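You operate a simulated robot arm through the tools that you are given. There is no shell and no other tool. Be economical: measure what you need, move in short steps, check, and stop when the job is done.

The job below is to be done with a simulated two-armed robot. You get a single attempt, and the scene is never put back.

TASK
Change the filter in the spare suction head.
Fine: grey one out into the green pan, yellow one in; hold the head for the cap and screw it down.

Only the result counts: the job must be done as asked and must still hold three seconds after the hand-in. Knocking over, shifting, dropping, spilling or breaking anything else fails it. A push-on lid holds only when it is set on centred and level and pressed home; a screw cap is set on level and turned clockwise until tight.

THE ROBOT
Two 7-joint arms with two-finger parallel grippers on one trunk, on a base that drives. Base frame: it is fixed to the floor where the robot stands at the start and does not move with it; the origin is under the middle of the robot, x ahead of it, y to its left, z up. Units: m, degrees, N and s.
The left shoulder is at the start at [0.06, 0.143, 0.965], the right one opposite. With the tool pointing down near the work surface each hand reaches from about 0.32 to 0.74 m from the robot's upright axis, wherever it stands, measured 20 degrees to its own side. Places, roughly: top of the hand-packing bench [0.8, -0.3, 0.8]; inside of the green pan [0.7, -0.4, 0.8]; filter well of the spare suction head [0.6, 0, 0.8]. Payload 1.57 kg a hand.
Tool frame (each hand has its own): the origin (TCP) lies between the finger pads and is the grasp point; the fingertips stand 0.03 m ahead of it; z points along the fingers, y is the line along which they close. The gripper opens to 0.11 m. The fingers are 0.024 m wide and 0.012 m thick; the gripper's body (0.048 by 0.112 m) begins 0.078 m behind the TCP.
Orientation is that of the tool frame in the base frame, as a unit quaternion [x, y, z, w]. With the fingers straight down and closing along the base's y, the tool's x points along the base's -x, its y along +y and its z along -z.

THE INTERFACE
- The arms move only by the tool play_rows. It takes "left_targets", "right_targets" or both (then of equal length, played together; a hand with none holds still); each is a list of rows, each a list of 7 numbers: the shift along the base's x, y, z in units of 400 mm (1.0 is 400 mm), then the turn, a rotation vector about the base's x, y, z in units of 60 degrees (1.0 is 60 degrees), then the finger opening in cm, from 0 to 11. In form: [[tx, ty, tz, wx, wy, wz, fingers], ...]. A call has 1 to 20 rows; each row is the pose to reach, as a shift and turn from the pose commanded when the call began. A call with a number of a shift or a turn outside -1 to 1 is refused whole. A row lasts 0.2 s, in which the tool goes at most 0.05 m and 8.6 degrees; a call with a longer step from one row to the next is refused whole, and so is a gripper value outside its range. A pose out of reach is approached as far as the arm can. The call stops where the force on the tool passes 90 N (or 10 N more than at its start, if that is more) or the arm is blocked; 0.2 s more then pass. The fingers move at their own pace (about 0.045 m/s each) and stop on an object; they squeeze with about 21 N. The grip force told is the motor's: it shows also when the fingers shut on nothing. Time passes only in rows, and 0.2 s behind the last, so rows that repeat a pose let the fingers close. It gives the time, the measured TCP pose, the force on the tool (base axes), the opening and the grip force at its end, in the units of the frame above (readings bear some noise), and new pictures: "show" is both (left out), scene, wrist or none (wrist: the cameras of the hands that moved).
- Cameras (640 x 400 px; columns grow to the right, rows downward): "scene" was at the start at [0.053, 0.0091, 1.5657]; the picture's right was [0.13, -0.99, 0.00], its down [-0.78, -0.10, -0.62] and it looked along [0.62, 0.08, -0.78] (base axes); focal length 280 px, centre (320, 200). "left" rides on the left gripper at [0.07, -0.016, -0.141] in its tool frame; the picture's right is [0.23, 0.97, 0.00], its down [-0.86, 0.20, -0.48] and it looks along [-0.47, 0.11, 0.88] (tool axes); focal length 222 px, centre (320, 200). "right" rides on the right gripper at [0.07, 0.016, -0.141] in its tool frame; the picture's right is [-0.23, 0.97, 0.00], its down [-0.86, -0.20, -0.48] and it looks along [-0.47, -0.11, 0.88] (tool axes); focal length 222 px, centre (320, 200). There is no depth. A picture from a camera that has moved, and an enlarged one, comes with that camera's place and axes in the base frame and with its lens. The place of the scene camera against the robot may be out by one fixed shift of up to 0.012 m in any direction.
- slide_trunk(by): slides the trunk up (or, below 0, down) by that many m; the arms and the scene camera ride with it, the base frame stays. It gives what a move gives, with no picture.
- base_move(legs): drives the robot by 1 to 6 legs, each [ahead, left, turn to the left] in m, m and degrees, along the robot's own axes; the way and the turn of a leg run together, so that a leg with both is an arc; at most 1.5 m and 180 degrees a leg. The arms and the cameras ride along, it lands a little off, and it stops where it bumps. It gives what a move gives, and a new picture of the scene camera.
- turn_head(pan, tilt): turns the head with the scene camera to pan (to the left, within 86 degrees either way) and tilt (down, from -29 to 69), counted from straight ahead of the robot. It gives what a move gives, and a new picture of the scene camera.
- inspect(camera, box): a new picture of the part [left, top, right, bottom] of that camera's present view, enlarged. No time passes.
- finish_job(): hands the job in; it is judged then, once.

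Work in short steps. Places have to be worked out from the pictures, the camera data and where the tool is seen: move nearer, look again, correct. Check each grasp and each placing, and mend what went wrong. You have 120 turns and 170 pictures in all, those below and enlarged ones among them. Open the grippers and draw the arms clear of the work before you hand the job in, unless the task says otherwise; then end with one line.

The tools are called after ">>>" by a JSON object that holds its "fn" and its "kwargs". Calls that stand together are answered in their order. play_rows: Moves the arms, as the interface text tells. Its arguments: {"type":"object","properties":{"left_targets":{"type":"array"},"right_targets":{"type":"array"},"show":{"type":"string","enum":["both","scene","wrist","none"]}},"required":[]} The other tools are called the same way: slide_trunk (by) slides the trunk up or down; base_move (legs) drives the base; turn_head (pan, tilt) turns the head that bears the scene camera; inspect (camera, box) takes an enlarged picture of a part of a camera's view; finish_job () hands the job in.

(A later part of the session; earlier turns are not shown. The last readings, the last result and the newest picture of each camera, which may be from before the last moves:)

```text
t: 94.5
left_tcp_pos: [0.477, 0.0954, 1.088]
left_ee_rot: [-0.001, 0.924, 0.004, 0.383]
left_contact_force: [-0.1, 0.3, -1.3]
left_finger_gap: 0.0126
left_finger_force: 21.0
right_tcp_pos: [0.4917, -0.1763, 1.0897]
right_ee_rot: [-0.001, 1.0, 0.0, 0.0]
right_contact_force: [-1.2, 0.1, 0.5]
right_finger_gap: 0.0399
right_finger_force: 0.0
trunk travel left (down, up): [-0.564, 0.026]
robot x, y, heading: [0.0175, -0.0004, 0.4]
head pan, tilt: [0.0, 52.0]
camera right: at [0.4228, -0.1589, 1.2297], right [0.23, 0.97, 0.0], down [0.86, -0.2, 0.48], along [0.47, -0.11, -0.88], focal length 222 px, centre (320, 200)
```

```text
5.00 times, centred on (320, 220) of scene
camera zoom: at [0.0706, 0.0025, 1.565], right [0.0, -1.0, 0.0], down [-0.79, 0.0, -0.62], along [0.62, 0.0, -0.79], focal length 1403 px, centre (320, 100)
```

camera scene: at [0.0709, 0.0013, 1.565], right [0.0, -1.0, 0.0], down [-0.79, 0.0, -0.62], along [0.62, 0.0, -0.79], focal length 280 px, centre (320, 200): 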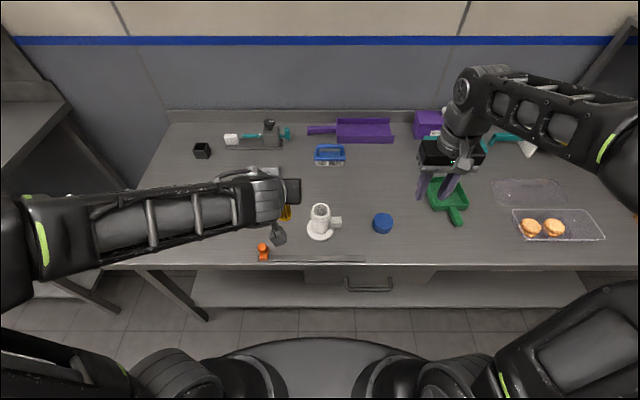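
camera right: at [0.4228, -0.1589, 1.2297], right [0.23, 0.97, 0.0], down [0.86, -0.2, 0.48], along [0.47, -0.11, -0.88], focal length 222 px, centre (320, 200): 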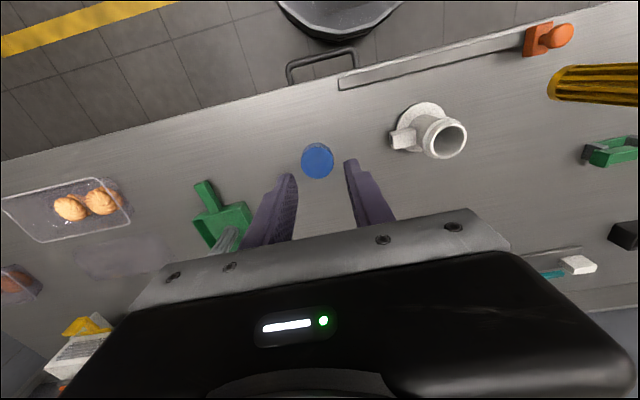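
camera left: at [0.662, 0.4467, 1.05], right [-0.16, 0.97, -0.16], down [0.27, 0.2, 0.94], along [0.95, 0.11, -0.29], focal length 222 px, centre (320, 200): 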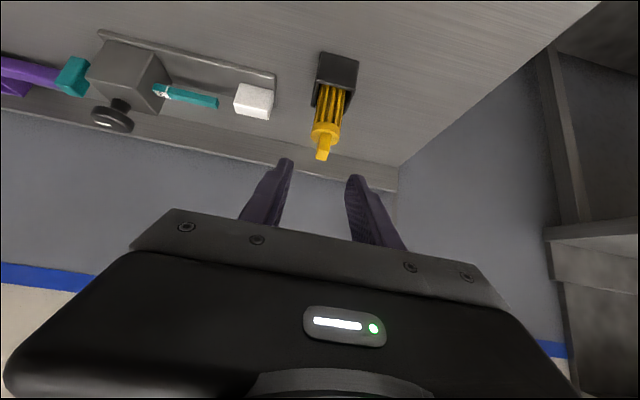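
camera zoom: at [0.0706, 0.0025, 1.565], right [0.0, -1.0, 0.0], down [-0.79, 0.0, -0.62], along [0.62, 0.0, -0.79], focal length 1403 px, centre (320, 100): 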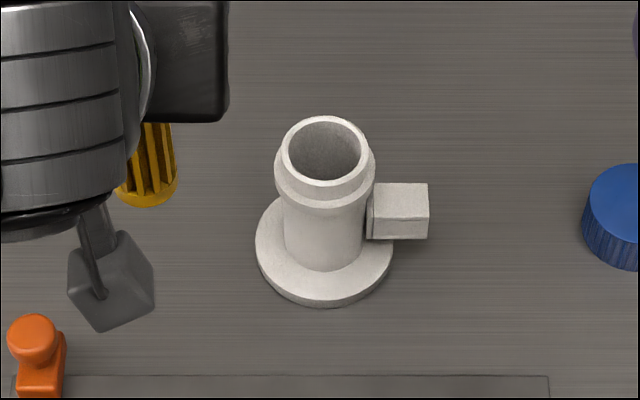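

Well centre ≈ (0.5405, 0.000) from three estimates. The filter axis lies 15.5 mm ahead of the left TCP; I bring it over the well, bottom about 2 cm above the rim, and back the right hand off.

>>> {"fn": "play_rows", "kwargs": {"left_targets": [[0.01, -0.03, 0, 0, 0, 0, 0.5], [0.03, -0.08, 0, 0, 0, 0, 0.5], [0.06, -0.13, 0, 0, 0, 0, 0.5], [0.09, -0.18, -0.01, 0, 0, 0, 0.5], [0.12, -0.22, -0.02, 0, 0, 0, 0.5], [0.12, -0.2385, -0.02, 0, 0, 0, 0.5], [0.12, -0.2385, -0.02, 0, 0, 0, 0.5]], "right_targets": [[0, -0.05, 0, 0, 0, 0, 4], [0, -0.1, 0, 0, 0, 0, 4], [0, -0.15, 0, 0, 0, 0, 4], [0, -0.2, 0, 0, 0, 0, 4], [0, -0.2, 0, 0, 0, 0, 4], [0, -0.2, 0, 0, 0, 0, 4], [0, -0.2, 0, 0, 0, 0, 4]], "show": "both"}}

>>> {"fn": "inspect", "kwargs": {"camera": "scene", "box": [270, 170, 370, 250]}}

>>> {"fn": "inspect", "kwargs": {"camera": "right", "box": [420, 60, 600, 190]}}

```text
t: 96.2
left_tcp_pos: [0.5273, 0.0003, 1.0796]
left_ee_rot: [-0.001, 0.924, 0.003, 0.382]
left_contact_force: [-0.3, 0.3, 0.2]
left_finger_gap: 0.0124
left_finger_force: 21.0
right_tcp_pos: [0.4921, -0.255, 1.0908]
right_ee_rot: [-0.001, 1.0, 0.001, 0.0]
right_contact_force: [-0.3, 0.0, -0.4]
right_finger_gap: 0.0399
right_finger_force: 0.1
trunk travel left (down, up): [-0.564, 0.026]
robot x, y, heading: [0.0167, 0.0028, -0.1]
head pan, tilt: [0.0, 52.0]
camera scene: at [0.071, 0.0027, 1.565], right [0.0, -1.0, 0.0], down [-0.79, 0.0, -0.62], along [0.62, 0.0, -0.79], focal length 280 px, centre (320, 200)
camera right: at [0.4229, -0.2378, 1.2305], right [0.23, 0.97, 0.0], down [0.86, -0.2, 0.48], along [0.47, -0.11, -0.88], focal length 222 px, centre (320, 200)
camera left: at [0.3777, -0.0172, 1.1315], right [-0.16, 0.97, -0.16], down [0.27, 0.2, 0.94], along [0.95, 0.11, -0.29], focal length 222 px, centre (320, 200)
```

scene: 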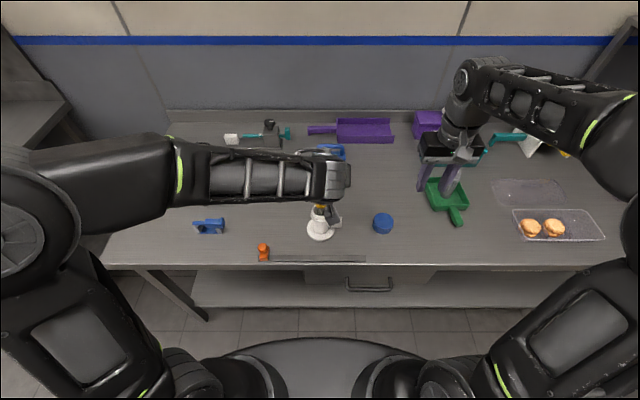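
right: 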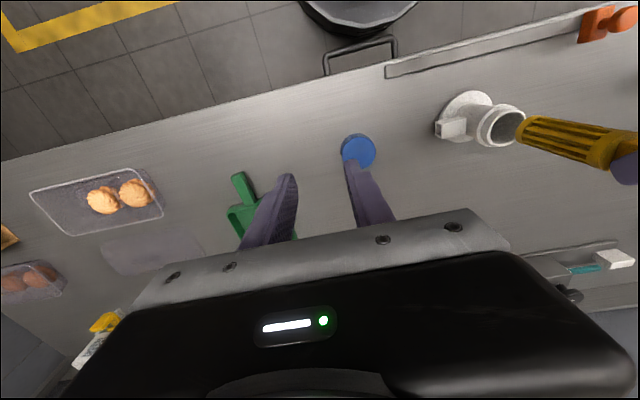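
left: 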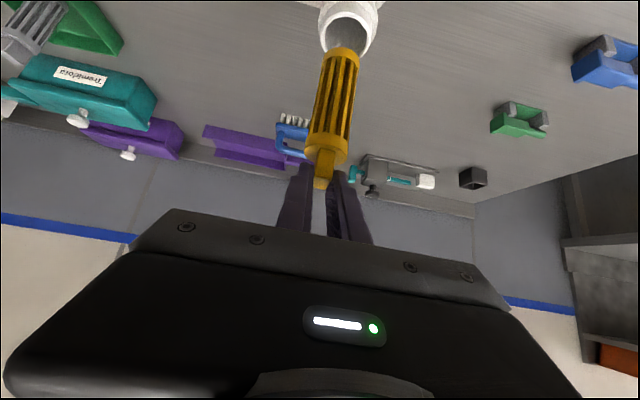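

```text
5.00 times, centred on (320, 210) of scene
camera zoom: at [0.071, 0.0027, 1.565], right [0.0, -1.0, 0.0], down [-0.79, 0.0, -0.62], along [0.62, 0.0, -0.79], focal length 1403 px, centre (320, 150)
```

zoom: 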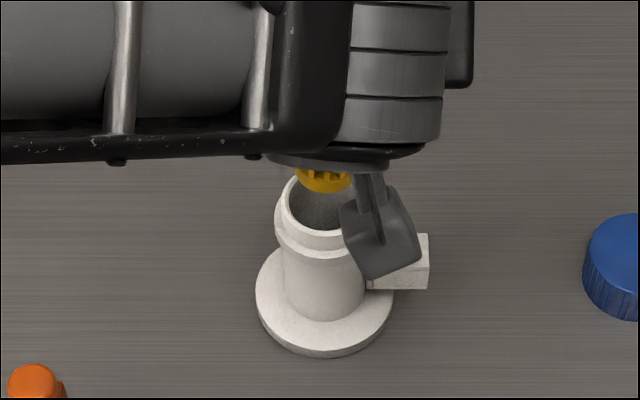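

```text
3.08 times, centred on (510, 125) of right
camera zoom: at [0.4229, -0.2378, 1.2305], right [0.23, 0.97, 0.0], down [0.86, -0.2, 0.48], along [0.47, -0.11, -0.88], focal length 684 px, centre (-265, 431)
```

zoom: 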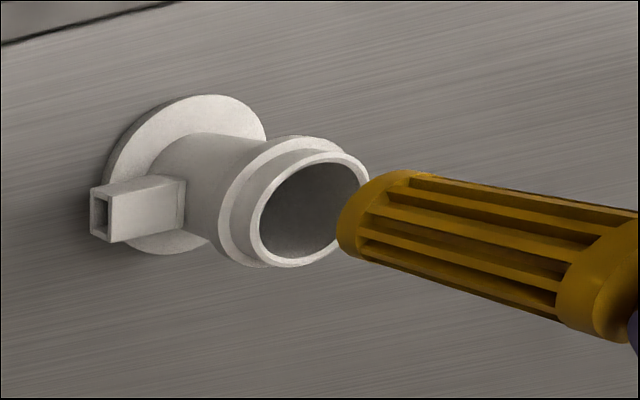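

>>> {"fn": "inspect", "kwargs": {"camera": "left", "box": [280, 0, 400, 100]}}

```text
4.00 times, centred on (340, 50) of left
camera zoom: at [0.3777, -0.0172, 1.1315], right [-0.16, 0.97, -0.16], down [0.27, 0.2, 0.94], along [0.95, 0.11, -0.29], focal length 888 px, centre (240, 800)
```

zoom: 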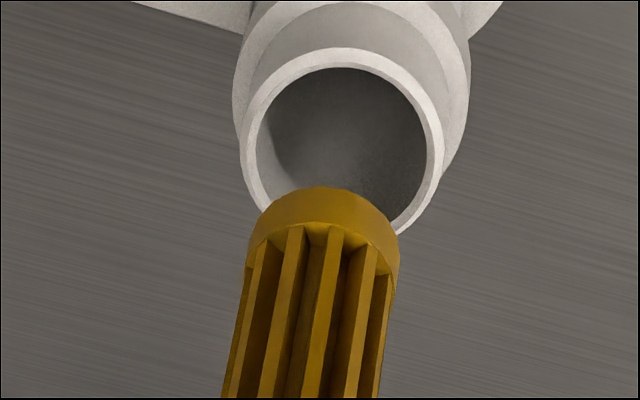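

>>> {"fn": "inspect", "kwargs": {"camera": "right", "box": [480, 80, 580, 160]}}

```text
5.00 times, centred on (530, 120) of right
camera zoom: at [0.4229, -0.2378, 1.2305], right [0.23, 0.97, 0.0], down [0.86, -0.2, 0.48], along [0.47, -0.11, -0.88], focal length 1111 px, centre (-730, 600)
```

zoom: 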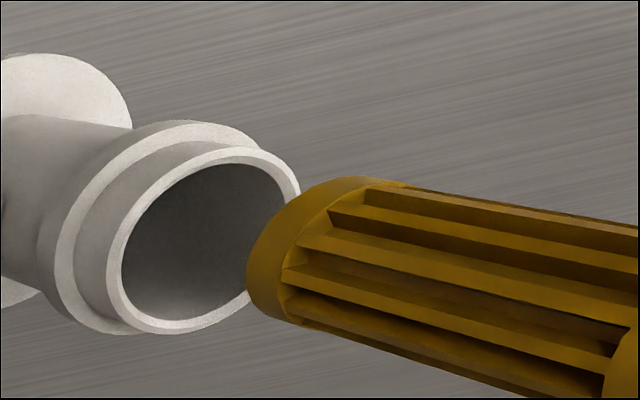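

Azimuth check: laterally aligned in the left view, but in the right view the filter sits ~5 mm toward the robot. I shift +5 mm in x and lower a bit, then recheck.

>>> {"fn": "play_rows", "kwargs": {"left_targets": [[0.0125, 0.001, 0, 0, 0, 0, 0.5], [0.0125, 0.001, -0.03, 0, 0, 0, 0.5], [0.0125, 0.001, -0.03, 0, 0, 0, 0.5]], "show": "none"}}

>>> {"fn": "inspect", "kwargs": {"camera": "right", "box": [480, 80, 580, 160]}}

>>> {"fn": "inspect", "kwargs": {"camera": "left", "box": [280, 0, 400, 100]}}

```text
t: 97.0
left_tcp_pos: [0.5311, 0.0009, 1.0676]
left_ee_rot: [0.0, 0.924, 0.003, 0.383]
left_contact_force: [0.3, 0.5, -0.8]
left_finger_gap: 0.0127
left_finger_force: 20.8
right_tcp_pos: [0.4917, -0.2561, 1.0898]
right_ee_rot: [-0.001, 1.0, 0.0, 0.0]
right_contact_force: [-0.3, -0.4, 0.4]
right_finger_gap: 0.0403
right_finger_force: 0.1
trunk travel left (down, up): [-0.564, 0.026]
robot x, y, heading: [0.0167, 0.0041, -0.2]
head pan, tilt: [0.0, 52.0]
```

```text
5.00 times, centred on (530, 120) of right
camera zoom: at [0.4228, -0.2378, 1.2305], right [0.23, 0.97, 0.0], down [0.86, -0.2, 0.48], along [0.47, -0.11, -0.88], focal length 1111 px, centre (-730, 600)
```

zoom: 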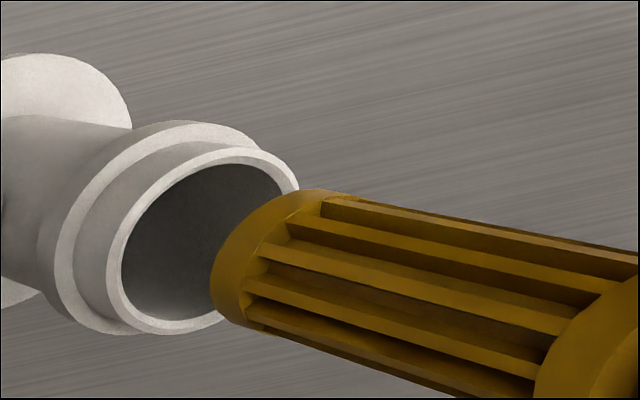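

```text
4.00 times, centred on (340, 50) of left
camera zoom: at [0.3826, -0.0168, 1.1201], right [-0.16, 0.97, -0.16], down [0.27, 0.2, 0.94], along [0.95, 0.11, -0.29], focal length 888 px, centre (240, 800)
```

zoom: 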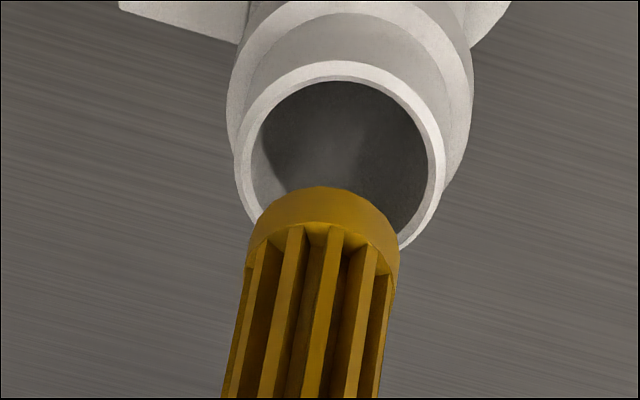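

Both views now aligned. I lower the filter into the well in small steps.

>>> {"fn": "play_rows", "kwargs": {"left_targets": [[0, 0, -0.025, 0, 0, 0, 0.5], [0, 0, -0.05, 0, 0, 0, 0.5], [0, 0, -0.075, 0, 0, 0, 0.5], [0, 0, -0.1, 0, 0, 0, 0.5]], "show": "none"}}

>>> {"fn": "inspect", "kwargs": {"camera": "right", "box": [480, 80, 580, 160]}}

>>> {"fn": "inspect", "kwargs": {"camera": "left", "box": [280, 0, 400, 100]}}

```text
t: 98.0
left_tcp_pos: [0.5314, -0.0005, 1.0289]
left_ee_rot: [-0.001, 0.924, 0.003, 0.383]
left_contact_force: [0.5, -0.7, 0.3]
left_finger_gap: 0.0127
left_finger_force: 21.3
right_tcp_pos: [0.4924, -0.2562, 1.0891]
right_ee_rot: [-0.001, 1.0, 0.0, 0.0]
right_contact_force: [0.1, -0.1, 0.4]
right_finger_gap: 0.0399
right_finger_force: 0.1
trunk travel left (down, up): [-0.564, 0.026]
robot x, y, heading: [0.0205, 0.0021, 0.0]
head pan, tilt: [0.0, 52.0]
```

```text
5.00 times, centred on (530, 120) of right
camera zoom: at [0.423, -0.2379, 1.2304], right [0.23, 0.97, 0.0], down [0.86, -0.2, 0.48], along [0.47, -0.11, -0.88], focal length 1111 px, centre (-730, 600)
```

zoom: 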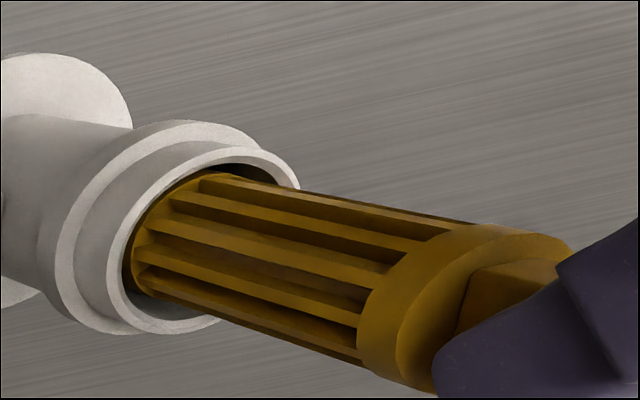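

```text
4.00 times, centred on (340, 50) of left
camera zoom: at [0.3828, -0.0175, 1.0808], right [-0.16, 0.97, -0.16], down [0.27, 0.2, 0.94], along [0.95, 0.11, -0.29], focal length 888 px, centre (240, 800)
```

zoom: 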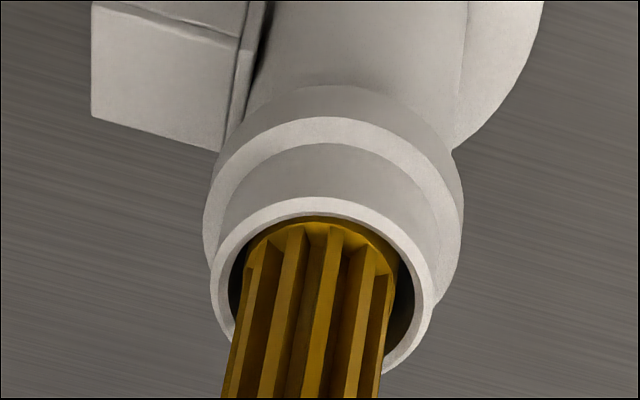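

The filter has entered the mouth without contact. I continue down to about 1 cm above seating.

>>> {"fn": "play_rows", "kwargs": {"left_targets": [[0, 0, -0.025, 0, 0, 0, 0.5], [0, 0, -0.05, 0, 0, 0, 0.5], [0, 0, -0.075, 0, 0, 0, 0.5], [0, 0, -0.1, 0, 0, 0, 0.5], [0, 0, -0.125, 0, 0, 0, 0.5], [0, 0, -0.15, 0, 0, 0, 0.5], [0, 0, -0.17, 0, 0, 0, 0.5], [0, 0, -0.18, 0, 0, 0, 0.5]], "show": "none"}}

>>> {"fn": "inspect", "kwargs": {"camera": "right", "box": [450, 60, 570, 160]}}

>>> {"fn": "inspect", "kwargs": {"camera": "left", "box": [260, 40, 400, 200]}}

```text
t: 99.8
left_tcp_pos: [0.5311, 0.0018, 0.9565]
left_ee_rot: [-0.001, 0.924, 0.003, 0.382]
left_contact_force: [-0.2, -0.1, -0.5]
left_finger_gap: 0.0129
left_finger_force: 21.4
right_tcp_pos: [0.4921, -0.2556, 1.0902]
right_ee_rot: [0.0, 1.0, 0.0, 0.0]
right_contact_force: [0.0, 0.3, 0.0]
right_finger_gap: 0.0397
right_finger_force: 0.1
trunk travel left (down, up): [-0.564, 0.026]
robot x, y, heading: [0.015, 0.0024, 0.1]
head pan, tilt: [0.0, 52.0]
```

```text
4.00 times, centred on (510, 110) of right
camera zoom: at [0.4229, -0.2378, 1.2304], right [0.23, 0.97, 0.0], down [0.86, -0.2, 0.48], along [0.47, -0.11, -0.88], focal length 888 px, centre (-440, 560)
```

zoom: 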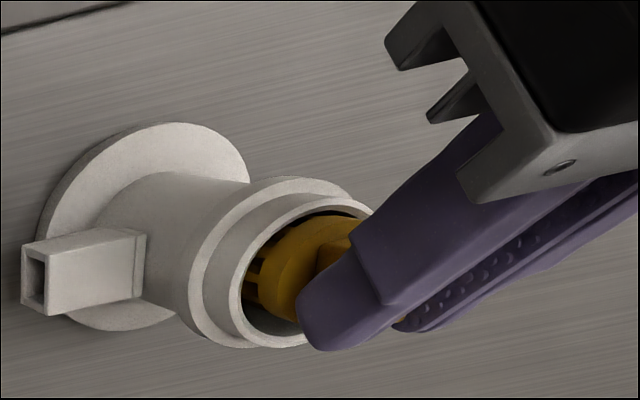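

```text
2.50 times, centred on (330, 120) of left
camera zoom: at [0.3814, -0.0161, 1.0085], right [-0.16, 0.97, -0.16], down [0.27, 0.2, 0.94], along [0.95, 0.11, -0.29], focal length 555 px, centre (295, 400)
```

zoom: 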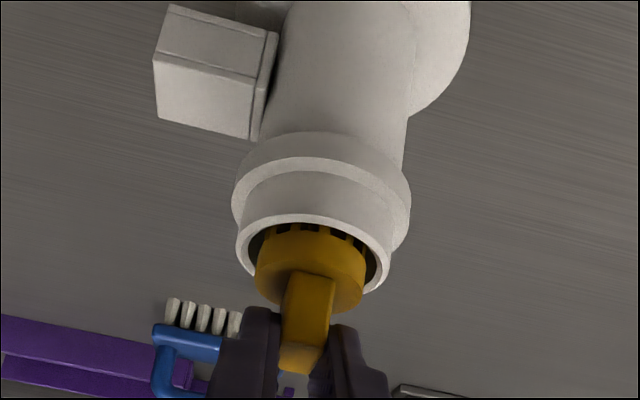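

Clear. I lower 5 mm more, release, and back off up along the finger axis.

>>> {"fn": "play_rows", "kwargs": {"left_targets": [[0, 0, -0.012, 0, 0, 0, 0.5], [0, 0, -0.012, 0, 0, 0, 0.5], [0, 0, -0.012, 0, 0, 0, 2], [0, 0, -0.012, 0, 0, 0, 3.5], [0, 0, -0.012, 0, 0, 0, 3.5], [-0.03, 0, 0.02, 0, 0, 0, 3.5], [-0.08, 0, 0.07, 0, 0, 0, 3.5], [-0.14, 0, 0.13, 0, 0, 0, 3.5]], "show": "none"}}

>>> {"fn": "inspect", "kwargs": {"camera": "right", "box": [450, 60, 570, 160]}}

>>> {"fn": "inspect", "kwargs": {"camera": "left", "box": [260, 0, 400, 120]}}

```text
t: 101.5
left_tcp_pos: [0.4747, -0.0002, 1.0072]
left_ee_rot: [-0.001, 0.924, 0.003, 0.382]
left_contact_force: [0.0, -0.1, 0.3]
left_finger_gap: 0.0348
left_finger_force: 0.0
right_tcp_pos: [0.4921, -0.2557, 1.0896]
right_ee_rot: [0.0, 1.0, 0.0, 0.0]
right_contact_force: [-0.4, -0.4, 0.9]
right_finger_gap: 0.0399
right_finger_force: 0.1
trunk travel left (down, up): [-0.564, 0.026]
robot x, y, heading: [0.0163, 0.0002, -0.0]
head pan, tilt: [0.0, 52.0]
```

```text
4.00 times, centred on (510, 110) of right
camera zoom: at [0.422, -0.2377, 1.2308], right [0.23, 0.97, 0.0], down [0.85, -0.2, 0.48], along [0.47, -0.11, -0.88], focal length 888 px, centre (-440, 560)
```

zoom: 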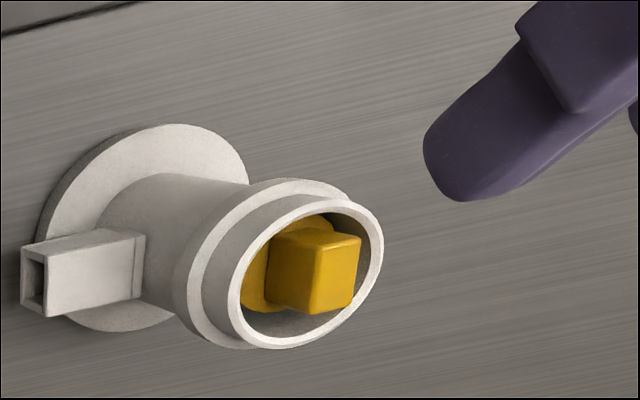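

```text
3.33 times, centred on (330, 60) of left
camera zoom: at [0.325, -0.0176, 1.0599], right [-0.16, 0.97, -0.16], down [0.27, 0.2, 0.94], along [0.95, 0.11, -0.29], focal length 740 px, centre (287, 667)
```

zoom: 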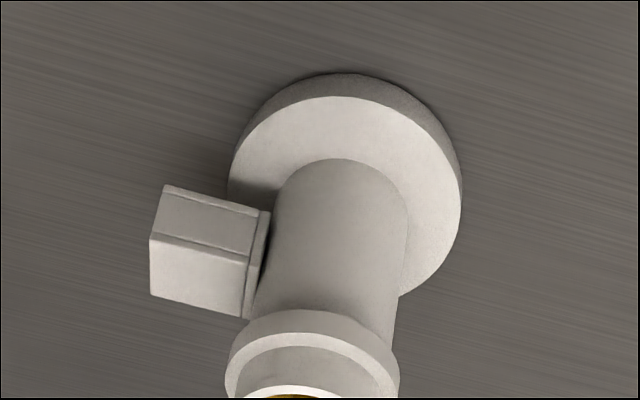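

The yellow filter dropped into the well. Now I bring the left hand back to its sideways holding posture: un‑pitch and move left first.

>>> {"fn": "play_rows", "kwargs": {"left_targets": [[-0.02, 0.02, 0.04, 0, 0.094, 0, 8], [-0.02, 0.06, 0.08, 0, 0.188, 0, 8], [-0.02, 0.11, 0.12, 0, 0.281, 0, 8], [-0.02, 0.16, 0.15, 0, 0.375, 0, 10], [-0.01, 0.22, 0.18, 0, 0.469, 0, 10], [0, 0.28, 0.2, 0, 0.5625, 0, 10], [0.02, 0.34, 0.2, 0, 0.656, 0, 10], [0.05, 0.4, 0.2, 0, 0.75, 0, 10]], "show": "none"}}

>>> {"fn": "play_rows", "kwargs": {"left_targets": [[0.01, 0, 0, 0, 0, -0.14, 10.5], [0.02, 0, 0, 0, 0, -0.28, 10.5], [0.03, 0, 0, 0, 0, -0.42, 10.5], [0.04, 0.02, 0, 0, 0, -0.56, 10.5], [0.05, 0.04, -0.02, 0, 0, -0.7, 10.5], [0.06, 0.06, -0.04, 0, 0, -0.84, 10.5], [0.07, 0.07, -0.06, 0, 0, -0.98, 10.5]], "show": "none"}}

>>> {"fn": "play_rows", "kwargs": {"left_targets": [[0.01, 0, -0.02, 0, 0, -0.14, 10.5], [0.02, 0, -0.05, 0, 0, -0.28, 10.5], [0.03, 0, -0.08, 0, 0, -0.42, 10.5], [0.035, 0, -0.1, 0, 0, -0.52, 10.5]], "show": "scene"}}

```text
t: 103.3
left_tcp_pos: [0.4964, 0.1629, 1.087]
left_ee_rot: [0.0, 1.0, 0.002, -0.001]
left_contact_force: [-0.3, 0.0, 0.6]
left_finger_gap: 0.1001
left_finger_force: 0.0
right_tcp_pos: [0.4919, -0.2549, 1.0899]
right_ee_rot: [-0.001, 1.0, 0.0, -0.001]
right_contact_force: [0.4, 0.1, -0.7]
right_finger_gap: 0.0402
right_finger_force: 0.0
trunk travel left (down, up): [-0.564, 0.026]
robot x, y, heading: [0.0158, 0.0048, -0.0]
head pan, tilt: [0.0, 52.0]
```

```text
t: 105.0
left_tcp_pos: [0.5223, 0.1892, 1.0648]
left_ee_rot: [0.492, 0.87, 0.003, 0.002]
left_contact_force: [0.5, 0.4, 0.4]
left_finger_gap: 0.105
left_finger_force: 0.0
right_tcp_pos: [0.4917, -0.2557, 1.0892]
right_ee_rot: [0.0, 1.0, 0.0, 0.0]
right_contact_force: [0.6, -0.2, -0.6]
right_finger_gap: 0.0402
right_finger_force: 0.0
trunk travel left (down, up): [-0.564, 0.026]
robot x, y, heading: [0.0166, 0.0056, 0.1]
head pan, tilt: [0.0, 52.0]
```

```text
t: 106.0
left_tcp_pos: [0.5357, 0.1896, 1.0235]
left_ee_rot: [0.708, 0.706, 0.003, 0.003]
left_contact_force: [-0.3, -0.2, -0.5]
left_finger_gap: 0.1053
left_finger_force: 0.1
right_tcp_pos: [0.4927, -0.2549, 1.0895]
right_ee_rot: [-0.001, 1.0, 0.0, 0.0]
right_contact_force: [0.1, 0.1, -0.2]
right_finger_gap: 0.0401
right_finger_force: 0.1
trunk travel left (down, up): [-0.564, 0.026]
robot x, y, heading: [0.0174, -0.0004, 0.3]
head pan, tilt: [0.0, 52.0]
camera scene: at [0.0709, 0.0027, 1.565], right [0.0, -1.0, 0.0], down [-0.79, 0.0, -0.62], along [0.62, 0.0, -0.79], focal length 280 px, centre (320, 200)
```

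scene: 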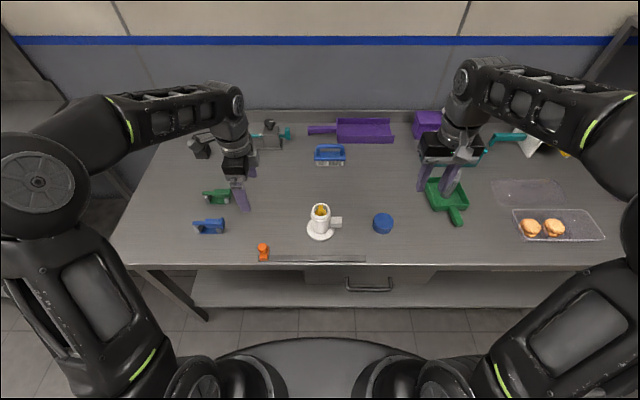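

Now tilt 60° toward the head, as before.

>>> {"fn": "play_rows", "kwargs": {"left_targets": [[0.002, -0.01, -0.02, -0.125, 0, 0, 10.5], [0.005, -0.02, -0.045, -0.25, 0, 0, 10.5], [0.008, -0.03, -0.07, -0.375, 0, 0, 10.5], [0.01, -0.04, -0.095, -0.5, 0, 0, 10.5], [0.013, -0.05, -0.12, -0.625, 0, 0, 10.5], [0.016, -0.06, -0.145, -0.75, 0, 0, 10.5], [0.018, -0.07, -0.17, -0.875, 0, 0, 10.5], [0.02, -0.075, -0.19, -1.0, 0, 0, 10.5], [0.02, -0.075, -0.19, -1.0, 0, 0, 10.5]], "show": "none"}}

>>> {"fn": "inspect", "kwargs": {"camera": "left", "box": [240, 60, 400, 220]}}

>>> {"fn": "inspect", "kwargs": {"camera": "scene", "box": [210, 170, 350, 250]}}

```text
t: 108.0
left_tcp_pos: [0.5447, 0.1596, 0.9491]
left_ee_rot: [0.611, 0.613, -0.352, 0.358]
left_contact_force: [-0.3, 1.1, 0.5]
left_finger_gap: 0.1051
left_finger_force: 0.1
right_tcp_pos: [0.492, -0.2556, 1.0899]
right_ee_rot: [-0.001, 1.0, 0.001, -0.001]
right_contact_force: [-0.5, -0.4, 0.0]
right_finger_gap: 0.0402
right_finger_force: 0.0
trunk travel left (down, up): [-0.564, 0.026]
robot x, y, heading: [0.0167, 0.0054, 0.4]
head pan, tilt: [0.0, 52.0]
```

```text
2.50 times, centred on (320, 140) of left
camera zoom: at [0.5285, 0.3168, 0.9607], right [0.97, 0.12, -0.19], down [0.19, -0.01, 0.98], along [0.11, -0.99, -0.03], focal length 555 px, centre (320, 350)
```

zoom: 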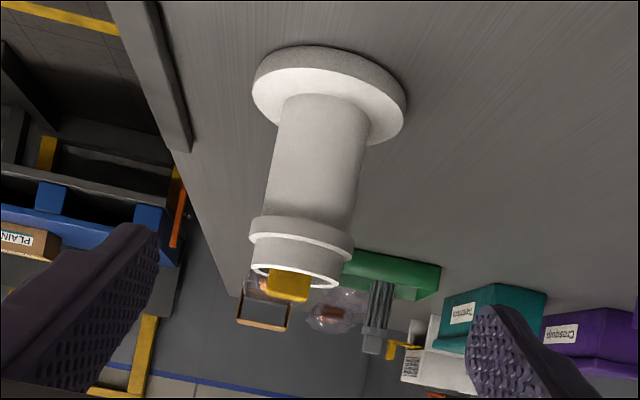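

```text
4.57 times, centred on (280, 210) of scene
camera zoom: at [0.0707, 0.0022, 1.565], right [0.0, -1.0, 0.0], down [-0.79, 0.0, -0.62], along [0.62, 0.0, -0.79], focal length 1282 px, centre (503, 154)
```

zoom: 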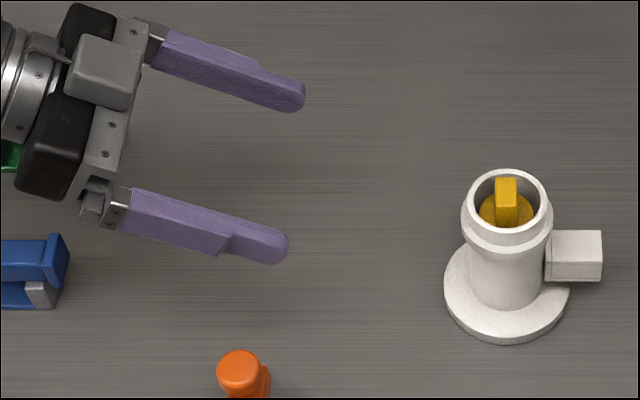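

The yellow filter sits at the same height as the grey one did. I advance the left hand onto the body and close.

>>> {"fn": "play_rows", "kwargs": {"left_targets": [[-0.002, -0.08, -0.047, 0, 0, 0, 10.5], [-0.004, -0.16, -0.095, 0, 0, 0, 10.5], [-0.006, -0.24, -0.145, 0, 0, 0, 10.5], [-0.007, -0.31, -0.19, 0, 0, 0, 10.5], [-0.007, -0.36, -0.222, 0, 0, 0, 10.5], [-0.007, -0.3915, -0.243, 0, 0, 0, 10.5], [-0.007, -0.3915, -0.243, 0, 0, 0, 9], [-0.007, -0.3915, -0.243, 0, 0, 0, 7.5], [-0.007, -0.3915, -0.243, 0, 0, 0, 6.5], [-0.007, -0.3915, -0.243, 0, 0, 0, 5.8], [-0.007, -0.3915, -0.243, 0, 0, 0, 5.2], [-0.007, -0.3915, -0.243, 0, 0, 0, 4.6], [-0.007, -0.3915, -0.243, 0, 0, 0, 3], [-0.007, -0.3915, -0.243, 0, 0, 0, 3]], "show": "scene"}}

>>> {"fn": "inspect", "kwargs": {"camera": "scene", "box": [270, 170, 410, 250]}}

>>> {"fn": "inspect", "kwargs": {"camera": "right", "box": [300, 60, 580, 240]}}

```text
t: 111.0
left_tcp_pos: [0.5432, 0.0025, 0.8512]
left_ee_rot: [0.612, 0.613, -0.351, 0.355]
left_contact_force: [-2.4, -1.1, -0.4]
left_finger_gap: 0.0484
left_finger_force: 21.2
right_tcp_pos: [0.493, -0.2551, 1.0893]
right_ee_rot: [-0.001, 1.0, 0.0, 0.001]
right_contact_force: [-0.1, 0.9, -0.3]
right_finger_gap: 0.0399
right_finger_force: 0.1
trunk travel left (down, up): [-0.564, 0.026]
robot x, y, heading: [0.0174, 0.0029, -0.0]
head pan, tilt: [0.0, 52.0]
camera scene: at [0.0706, 0.0026, 1.565], right [0.0, -1.0, 0.0], down [-0.79, 0.0, -0.62], along [0.62, 0.0, -0.79], focal length 280 px, centre (320, 200)
```

scene: 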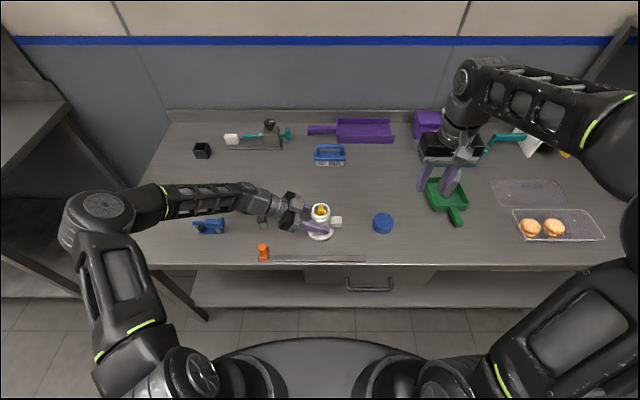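

```text
4.57 times, centred on (340, 210) of scene
camera zoom: at [0.0706, 0.0026, 1.565], right [0.0, -1.0, 0.0], down [-0.79, 0.0, -0.62], along [0.62, 0.0, -0.79], focal length 1282 px, centre (229, 154)
```

zoom: 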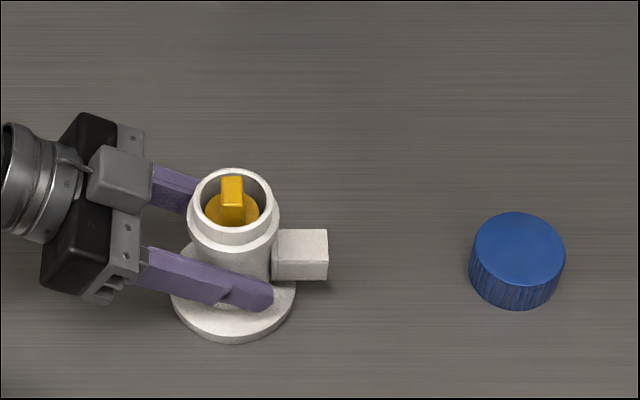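

```text
2.22 times, centred on (440, 150) of right
camera zoom: at [0.4226, -0.2378, 1.2305], right [0.23, 0.97, 0.0], down [0.86, -0.2, 0.48], along [0.47, -0.11, -0.88], focal length 494 px, centre (53, 311)
```

zoom: 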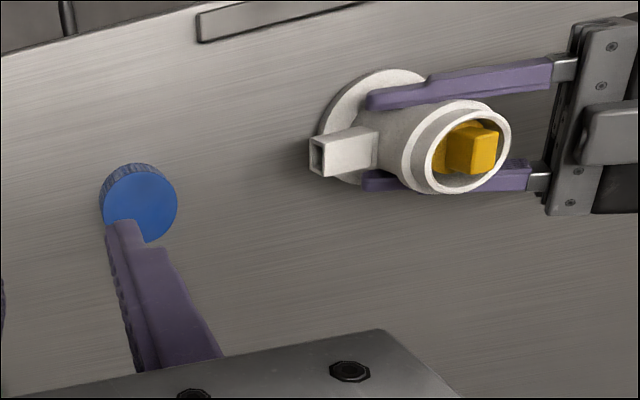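

Head is held again. Now the right hand: turn to yaw 100° above the cap at about (0.558, −0.198).

>>> {"fn": "play_rows", "kwargs": {"right_targets": [[0.02, 0.02, -0.03, 0, 0, 0.14, 9], [0.04, 0.04, -0.06, 0, 0, 0.28, 9], [0.06, 0.06, -0.09, 0, 0, 0.42, 9], [0.08, 0.08, -0.12, 0, 0, 0.56, 9], [0.1, 0.1, -0.15, 0, 0, 0.7, 9], [0.13, 0.12, -0.18, 0, 0, 0.84, 9], [0.1625, 0.143, -0.2, 0, 0, 0.98, 9]], "show": "none"}}

>>> {"fn": "play_rows", "kwargs": {"right_targets": [[0, 0, -0.03, 0, 0, 0.14, 9], [0, 0, -0.06, 0, 0, 0.28, 9], [0, 0, -0.09, 0, 0, 0.42, 9], [0, 0, -0.12, 0, 0, 0.56, 9], [0, 0, -0.15, 0, 0, 0.687, 9], [0, 0, -0.15, 0, 0, 0.687, 9]], "show": "wrist"}}

>>> {"fn": "inspect", "kwargs": {"camera": "scene", "box": [330, 160, 450, 250]}}

```text
t: 112.5
left_tcp_pos: [0.5422, 0.0022, 0.8521]
left_ee_rot: [0.611, 0.613, -0.352, 0.356]
left_contact_force: [-0.9, -1.9, 0.3]
left_finger_gap: 0.0482
left_finger_force: 21.3
right_tcp_pos: [0.5577, -0.1998, 1.0099]
right_ee_rot: [-0.492, 0.871, -0.001, 0.001]
right_contact_force: [0.6, -0.5, 0.1]
right_finger_gap: 0.09
right_finger_force: 0.1
trunk travel left (down, up): [-0.564, 0.026]
robot x, y, heading: [0.0165, 0.0035, 0.4]
head pan, tilt: [0.0, 52.0]
```

```text
t: 114.0
left_tcp_pos: [0.5436, 0.0045, 0.8521]
left_ee_rot: [0.611, 0.614, -0.351, 0.356]
left_contact_force: [-1.1, -1.0, 2.2]
left_finger_gap: 0.0485
left_finger_force: 21.0
right_tcp_pos: [0.5547, -0.1985, 0.9488]
right_ee_rot: [0.767, -0.641, 0.001, 0.0]
right_contact_force: [-0.6, 0.3, 0.1]
right_finger_gap: 0.0901
right_finger_force: 0.0
trunk travel left (down, up): [-0.564, 0.026]
robot x, y, heading: [0.0154, 0.0042, 0.0]
head pan, tilt: [0.0, 52.0]
camera right: at [0.5517, -0.2694, 1.0901], right [-1.0, 0.05, 0.0], down [0.04, 0.88, 0.48], along [0.02, 0.48, -0.88], focal length 222 px, centre (320, 200)
```

right: 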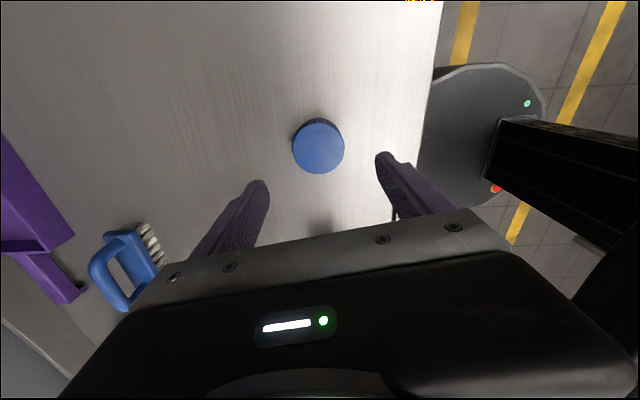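

```text
4.44 times, centred on (390, 205) of scene
camera zoom: at [0.0707, 0.0026, 1.565], right [0.0, -1.0, 0.0], down [-0.79, 0.0, -0.62], along [0.62, 0.0, -0.79], focal length 1247 px, centre (9, 178)
```

zoom: 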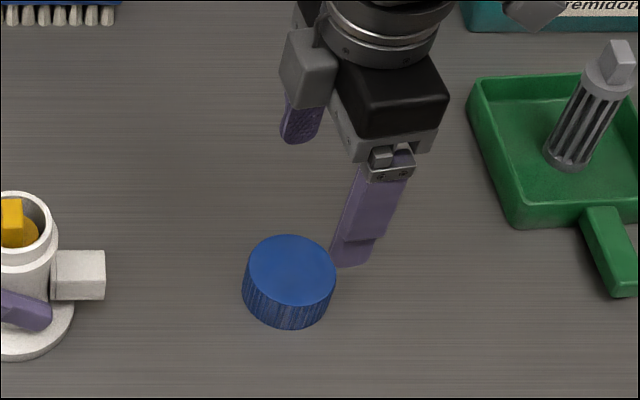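

Cap centre ≈ (0.5556, −0.1995), under the hand. I descend to z≈0.839 and close.

>>> {"fn": "play_rows", "kwargs": {"right_targets": [[0, 0, -0.07, 0, 0, 0, 9], [0, 0, -0.14, 0, 0, 0, 9], [0, 0, -0.21, 0, 0, 0, 9], [0, 0, -0.255, 0, 0, 0, 9], [0, 0, -0.275, 0, 0, 0, 9], [0, 0, -0.275, 0, 0, 0, 7.5], [0, 0, -0.275, 0, 0, 0, 6.6], [0, 0, -0.275, 0, 0, 0, 5.5], [0, 0, -0.275, 0, 0, 0, 4], [0, 0, -0.275, 0, 0, 0, 4]], "show": "none"}}

>>> {"fn": "play_rows", "kwargs": {"right_targets": [[0, 0, 0.06, 0, 0, 0, 4], [0, 0, 0.16, 0, 0, 0, 4], [0, 0, 0.27, 0, 0, 0, 4], [0, 0, 0.38, 0, 0, 0, 4], [0, 0, 0.42, 0, 0, 0, 4]], "show": "wrist"}}

>>> {"fn": "inspect", "kwargs": {"camera": "scene", "box": [280, 140, 440, 240]}}

```text
t: 116.2
left_tcp_pos: [0.5423, 0.003, 0.8513]
left_ee_rot: [0.611, 0.614, -0.351, 0.356]
left_contact_force: [-0.9, 0.7, 3.8]
left_finger_gap: 0.0481
left_finger_force: 20.8
right_tcp_pos: [0.5578, -0.1982, 0.8412]
right_ee_rot: [0.767, -0.642, 0.0, 0.0]
right_contact_force: [0.7, -0.3, -0.9]
right_finger_gap: 0.0606
right_finger_force: 20.5
trunk travel left (down, up): [-0.564, 0.026]
robot x, y, heading: [0.0172, 0.0023, 0.1]
head pan, tilt: [0.0, 52.0]
```

```text
t: 117.3
left_tcp_pos: [0.5436, 0.0039, 0.8531]
left_ee_rot: [0.612, 0.614, -0.351, 0.356]
left_contact_force: [-0.5, 0.0, 3.6]
left_finger_gap: 0.0485
left_finger_force: 21.4
right_tcp_pos: [0.5577, -0.1978, 1.0104]
right_ee_rot: [0.767, -0.642, 0.0, -0.001]
right_contact_force: [0.9, 0.3, 0.6]
right_finger_gap: 0.0604
right_finger_force: 21.0
trunk travel left (down, up): [-0.564, 0.026]
robot x, y, heading: [0.0184, 0.0005, 0.3]
head pan, tilt: [0.0, 52.0]
camera right: at [0.5535, -0.2679, 1.1506], right [-1.0, 0.05, 0.0], down [0.05, 0.88, 0.48], along [0.03, 0.48, -0.88], focal length 222 px, centre (320, 200)
```

right: 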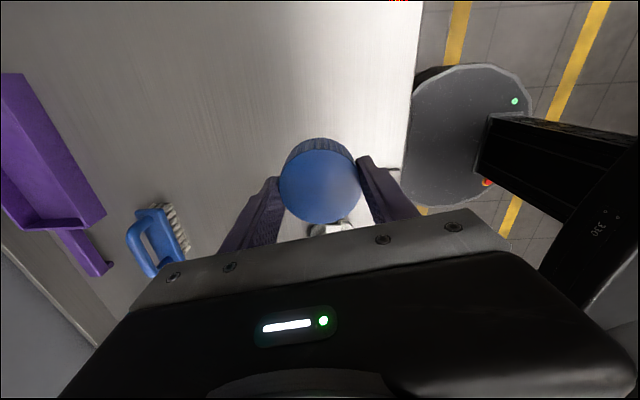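

```text
4.00 times, centred on (360, 190) of scene
camera zoom: at [0.0706, 0.0026, 1.565], right [0.0, -1.0, 0.0], down [-0.79, 0.0, -0.62], along [0.62, 0.0, -0.79], focal length 1122 px, centre (160, 240)
```

zoom: 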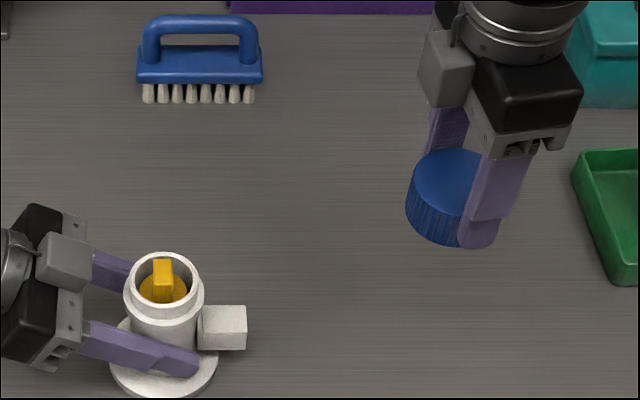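

Cap held level. I bring it over the well with the bottom about 4 cm above the rim.

>>> {"fn": "play_rows", "kwargs": {"right_targets": [[-0.005, 0.07, 0, 0, 0, 0, 4], [-0.01, 0.15, 0, 0, 0, 0, 4], [-0.016, 0.23, 0, 0, 0, 0, 4], [-0.022, 0.31, 0, 0, 0, 0, 4], [-0.028, 0.39, 0, 0, 0, 0, 4], [-0.036, 0.46, 0, 0, 0, 0, 4], [-0.036, 0.495, -0.02, 0, 0, 0, 4], [-0.036, 0.495, -0.02, 0, 0, 0, 4]], "show": "wrist"}}

>>> {"fn": "inspect", "kwargs": {"camera": "scene", "box": [270, 160, 370, 250]}}

>>> {"fn": "inspect", "kwargs": {"camera": "right", "box": [240, 80, 400, 230]}}

```text
t: 119.2
left_tcp_pos: [0.5418, 0.003, 0.8517]
left_ee_rot: [0.611, 0.613, -0.352, 0.356]
left_contact_force: [-0.2, -0.7, 1.9]
left_finger_gap: 0.0484
left_finger_force: 21.4
right_tcp_pos: [0.5421, -0.0002, 1.0004]
right_ee_rot: [0.768, -0.641, 0.0, 0.0]
right_contact_force: [-0.8, 0.3, -0.2]
right_finger_gap: 0.0606
right_finger_force: 21.1
trunk travel left (down, up): [-0.564, 0.026]
robot x, y, heading: [0.0204, 0.0063, 0.1]
head pan, tilt: [0.0, 52.0]
camera right: at [0.5383, -0.0708, 1.1404], right [-1.0, 0.05, 0.0], down [0.05, 0.88, 0.48], along [0.03, 0.48, -0.88], focal length 222 px, centre (320, 200)
```

right: 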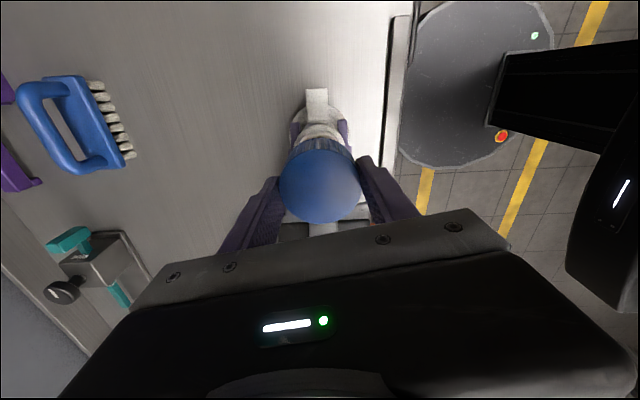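

```text
4.44 times, centred on (320, 205) of scene
camera zoom: at [0.0706, 0.0026, 1.565], right [0.0, -1.0, 0.0], down [-0.79, 0.0, -0.62], along [0.62, 0.0, -0.79], focal length 1247 px, centre (320, 178)
```

zoom: 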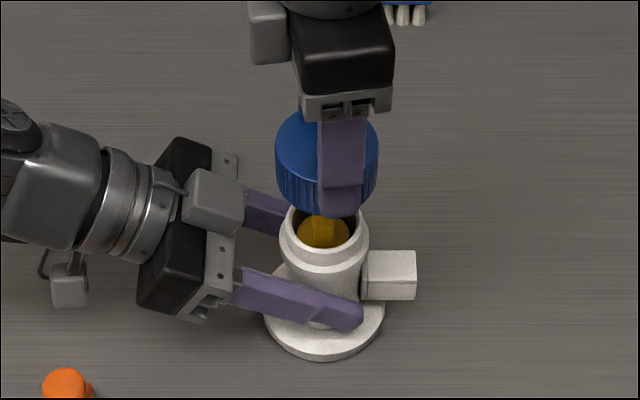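

```text
2.67 times, centred on (320, 155) of right
camera zoom: at [0.5383, -0.0708, 1.1404], right [-1.0, 0.05, 0.0], down [0.05, 0.88, 0.48], along [0.03, 0.48, -0.88], focal length 592 px, centre (320, 320)
```

zoom: 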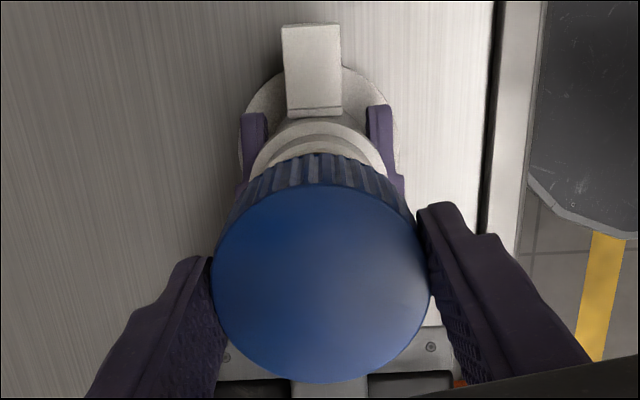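

Aligned in x; about 1 mm short in y. I correct +1 mm and lower the cap to just above the thread, then slowly on.

>>> {"fn": "play_rows", "kwargs": {"right_targets": [[0, 0.0025, -0.04, 0, 0, 0, 4], [0, 0.0025, -0.08, 0, 0, 0, 4], [0, 0.0025, -0.11, 0, 0, 0, 4], [0, 0.0025, -0.125, 0, 0, 0, 4]], "show": "none"}}

>>> {"fn": "play_rows", "kwargs": {"right_targets": [[0, 0, -0.005, 0, 0, 0, 4], [0, 0, -0.01, 0, 0, 0, 4]], "show": "none"}}

>>> {"fn": "inspect", "kwargs": {"camera": "scene", "box": [270, 160, 370, 250]}}

```text
t: 120.2
left_tcp_pos: [0.5432, 0.0023, 0.8516]
left_ee_rot: [0.612, 0.614, -0.351, 0.355]
left_contact_force: [0.6, 0.5, 3.3]
left_finger_gap: 0.0484
left_finger_force: 21.5
right_tcp_pos: [0.5411, 0.0, 0.9504]
right_ee_rot: [0.767, -0.642, 0.0, 0.001]
right_contact_force: [0.1, 0.9, -1.1]
right_finger_gap: 0.0607
right_finger_force: 21.1
trunk travel left (down, up): [-0.564, 0.026]
robot x, y, heading: [0.0172, 0.0044, 0.2]
head pan, tilt: [0.0, 52.0]
```

```text
t: 120.8
left_tcp_pos: [0.5423, 0.0039, 0.852]
left_ee_rot: [0.611, 0.614, -0.351, 0.356]
left_contact_force: [-0.3, -0.5, 4.2]
left_finger_gap: 0.0485
left_finger_force: 21.1
right_tcp_pos: [0.5428, -0.0007, 0.9461]
right_ee_rot: [0.767, -0.642, 0.0, 0.0]
right_contact_force: [-0.2, -0.1, -0.3]
right_finger_gap: 0.0606
right_finger_force: 21.6
trunk travel left (down, up): [-0.564, 0.026]
robot x, y, heading: [0.0195, 0.0066, 0.2]
head pan, tilt: [0.0, 52.0]
```

```text
4.44 times, centred on (320, 205) of scene
camera zoom: at [0.0707, 0.0027, 1.565], right [0.0, -1.0, 0.0], down [-0.79, 0.0, -0.62], along [0.62, 0.0, -0.79], focal length 1247 px, centre (320, 178)
```

zoom: 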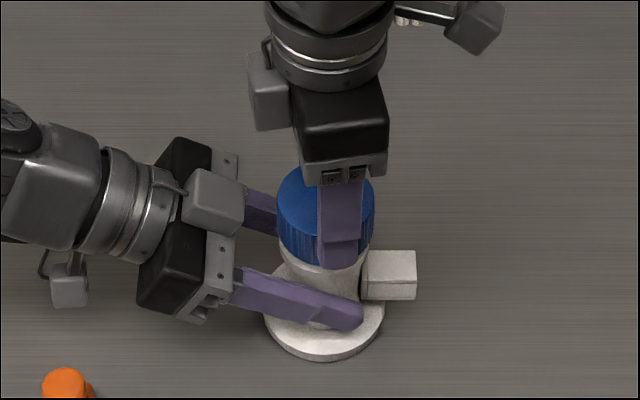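

The cap already surrounds the neck without force. I go down in 1 mm steps until it touches.

>>> {"fn": "play_rows", "kwargs": {"right_targets": [[0, 0, -0.0025, 0, 0, 0, 4], [0, 0, -0.005, 0, 0, 0, 4], [0, 0, -0.0075, 0, 0, 0, 4]], "show": "none"}}

>>> {"fn": "play_rows", "kwargs": {"right_targets": [[0, 0, -0.0025, 0, 0, 0, 4], [0, 0, -0.005, 0, 0, 0, 4]], "show": "none"}}

```text
t: 121.5
left_tcp_pos: [0.5429, 0.0026, 0.8515]
left_ee_rot: [0.612, 0.613, -0.351, 0.356]
left_contact_force: [1.0, -1.4, 3.5]
left_finger_gap: 0.0486
left_finger_force: 20.8
right_tcp_pos: [0.5417, 0.001, 0.9425]
right_ee_rot: [0.767, -0.642, 0.0, 0.0]
right_contact_force: [-0.5, 0.2, -0.8]
right_finger_gap: 0.0605
right_finger_force: 21.2
trunk travel left (down, up): [-0.564, 0.026]
robot x, y, heading: [0.0146, 0.0054, 0.2]
head pan, tilt: [0.0, 52.0]
```

```text
t: 122.2
left_tcp_pos: [0.5417, 0.0032, 0.8533]
left_ee_rot: [0.611, 0.614, -0.351, 0.356]
left_contact_force: [-1.0, -0.2, 4.1]
left_finger_gap: 0.0484
left_finger_force: 21.8
right_tcp_pos: [0.5415, -0.0005, 0.9416]
right_ee_rot: [0.767, -0.642, 0.0, -0.001]
right_contact_force: [2.0, -0.5, -0.2]
right_finger_gap: 0.0605
right_finger_force: 21.3
trunk travel left (down, up): [-0.564, 0.026]
robot x, y, heading: [0.0186, 0.0048, 0.1]
head pan, tilt: [0.0, 52.0]
```

>>> {"fn": "play_rows", "kwargs": {"right_targets": [[0, 0, -0.0025, 0, 0, 0, 4], [0, 0, -0.005, 0, 0, 0, 4], [0, 0, -0.0075, 0, 0, 0, 4]], "show": "none"}}

```text
t: 123.0
left_tcp_pos: [0.5426, 0.0028, 0.8535]
left_ee_rot: [0.611, 0.614, -0.35, 0.356]
left_contact_force: [4.7, -3.6, 0.4]
left_finger_gap: 0.0484
left_finger_force: 20.7
right_tcp_pos: [0.5429, 0.0004, 0.9399]
right_ee_rot: [0.767, -0.641, 0.001, -0.002]
right_contact_force: [-3.1, -0.7, 21.9]
right_finger_gap: 0.0608
right_finger_force: 21.0
trunk travel left (down, up): [-0.564, 0.026]
robot x, y, heading: [0.0201, 0.005, 0.3]
head pan, tilt: [0.0, 52.0]
```

Contact at z≈0.940 (22 N). Now I turn clockwise 60° with light downward following.

>>> {"fn": "play_rows", "kwargs": {"right_targets": [[0, 0, 0, 0, 0, -0.14, 4], [0, 0, 0, 0, 0, -0.28, 4], [0, 0, -0.001, 0, 0, -0.42, 4], [0, 0, -0.001, 0, 0, -0.56, 4], [0, 0, -0.002, 0, 0, -0.7, 4], [0, 0, -0.002, 0, 0, -0.84, 4], [0, 0, -0.002, 0, 0, -0.98, 4]], "show": "none"}}

>>> {"fn": "inspect", "kwargs": {"camera": "scene", "box": [270, 160, 370, 250]}}

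```text
t: 124.5
left_tcp_pos: [0.5427, 0.003, 0.8522]
left_ee_rot: [0.611, 0.614, -0.35, 0.356]
left_contact_force: [6.8, -8.1, -1.1]
left_finger_gap: 0.0486
left_finger_force: 21.5
right_tcp_pos: [0.5412, 0.0011, 0.9374]
right_ee_rot: [-0.352, 0.936, 0.001, 0.001]
right_contact_force: [-4.7, 6.2, 16.6]
right_finger_gap: 0.0608
right_finger_force: 21.1
trunk travel left (down, up): [-0.564, 0.026]
robot x, y, heading: [0.0165, -0.0013, 0.4]
head pan, tilt: [0.0, 52.0]
```

```text
4.44 times, centred on (320, 205) of scene
camera zoom: at [0.0704, 0.0027, 1.565], right [0.0, -1.0, 0.0], down [-0.79, 0.0, -0.62], along [0.62, 0.0, -0.79], focal length 1247 px, centre (320, 178)
```

zoom: 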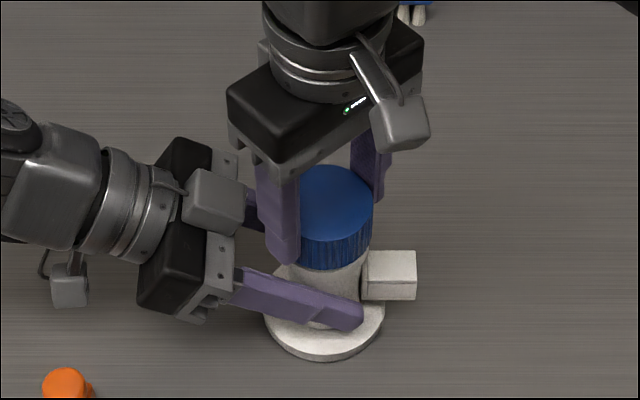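

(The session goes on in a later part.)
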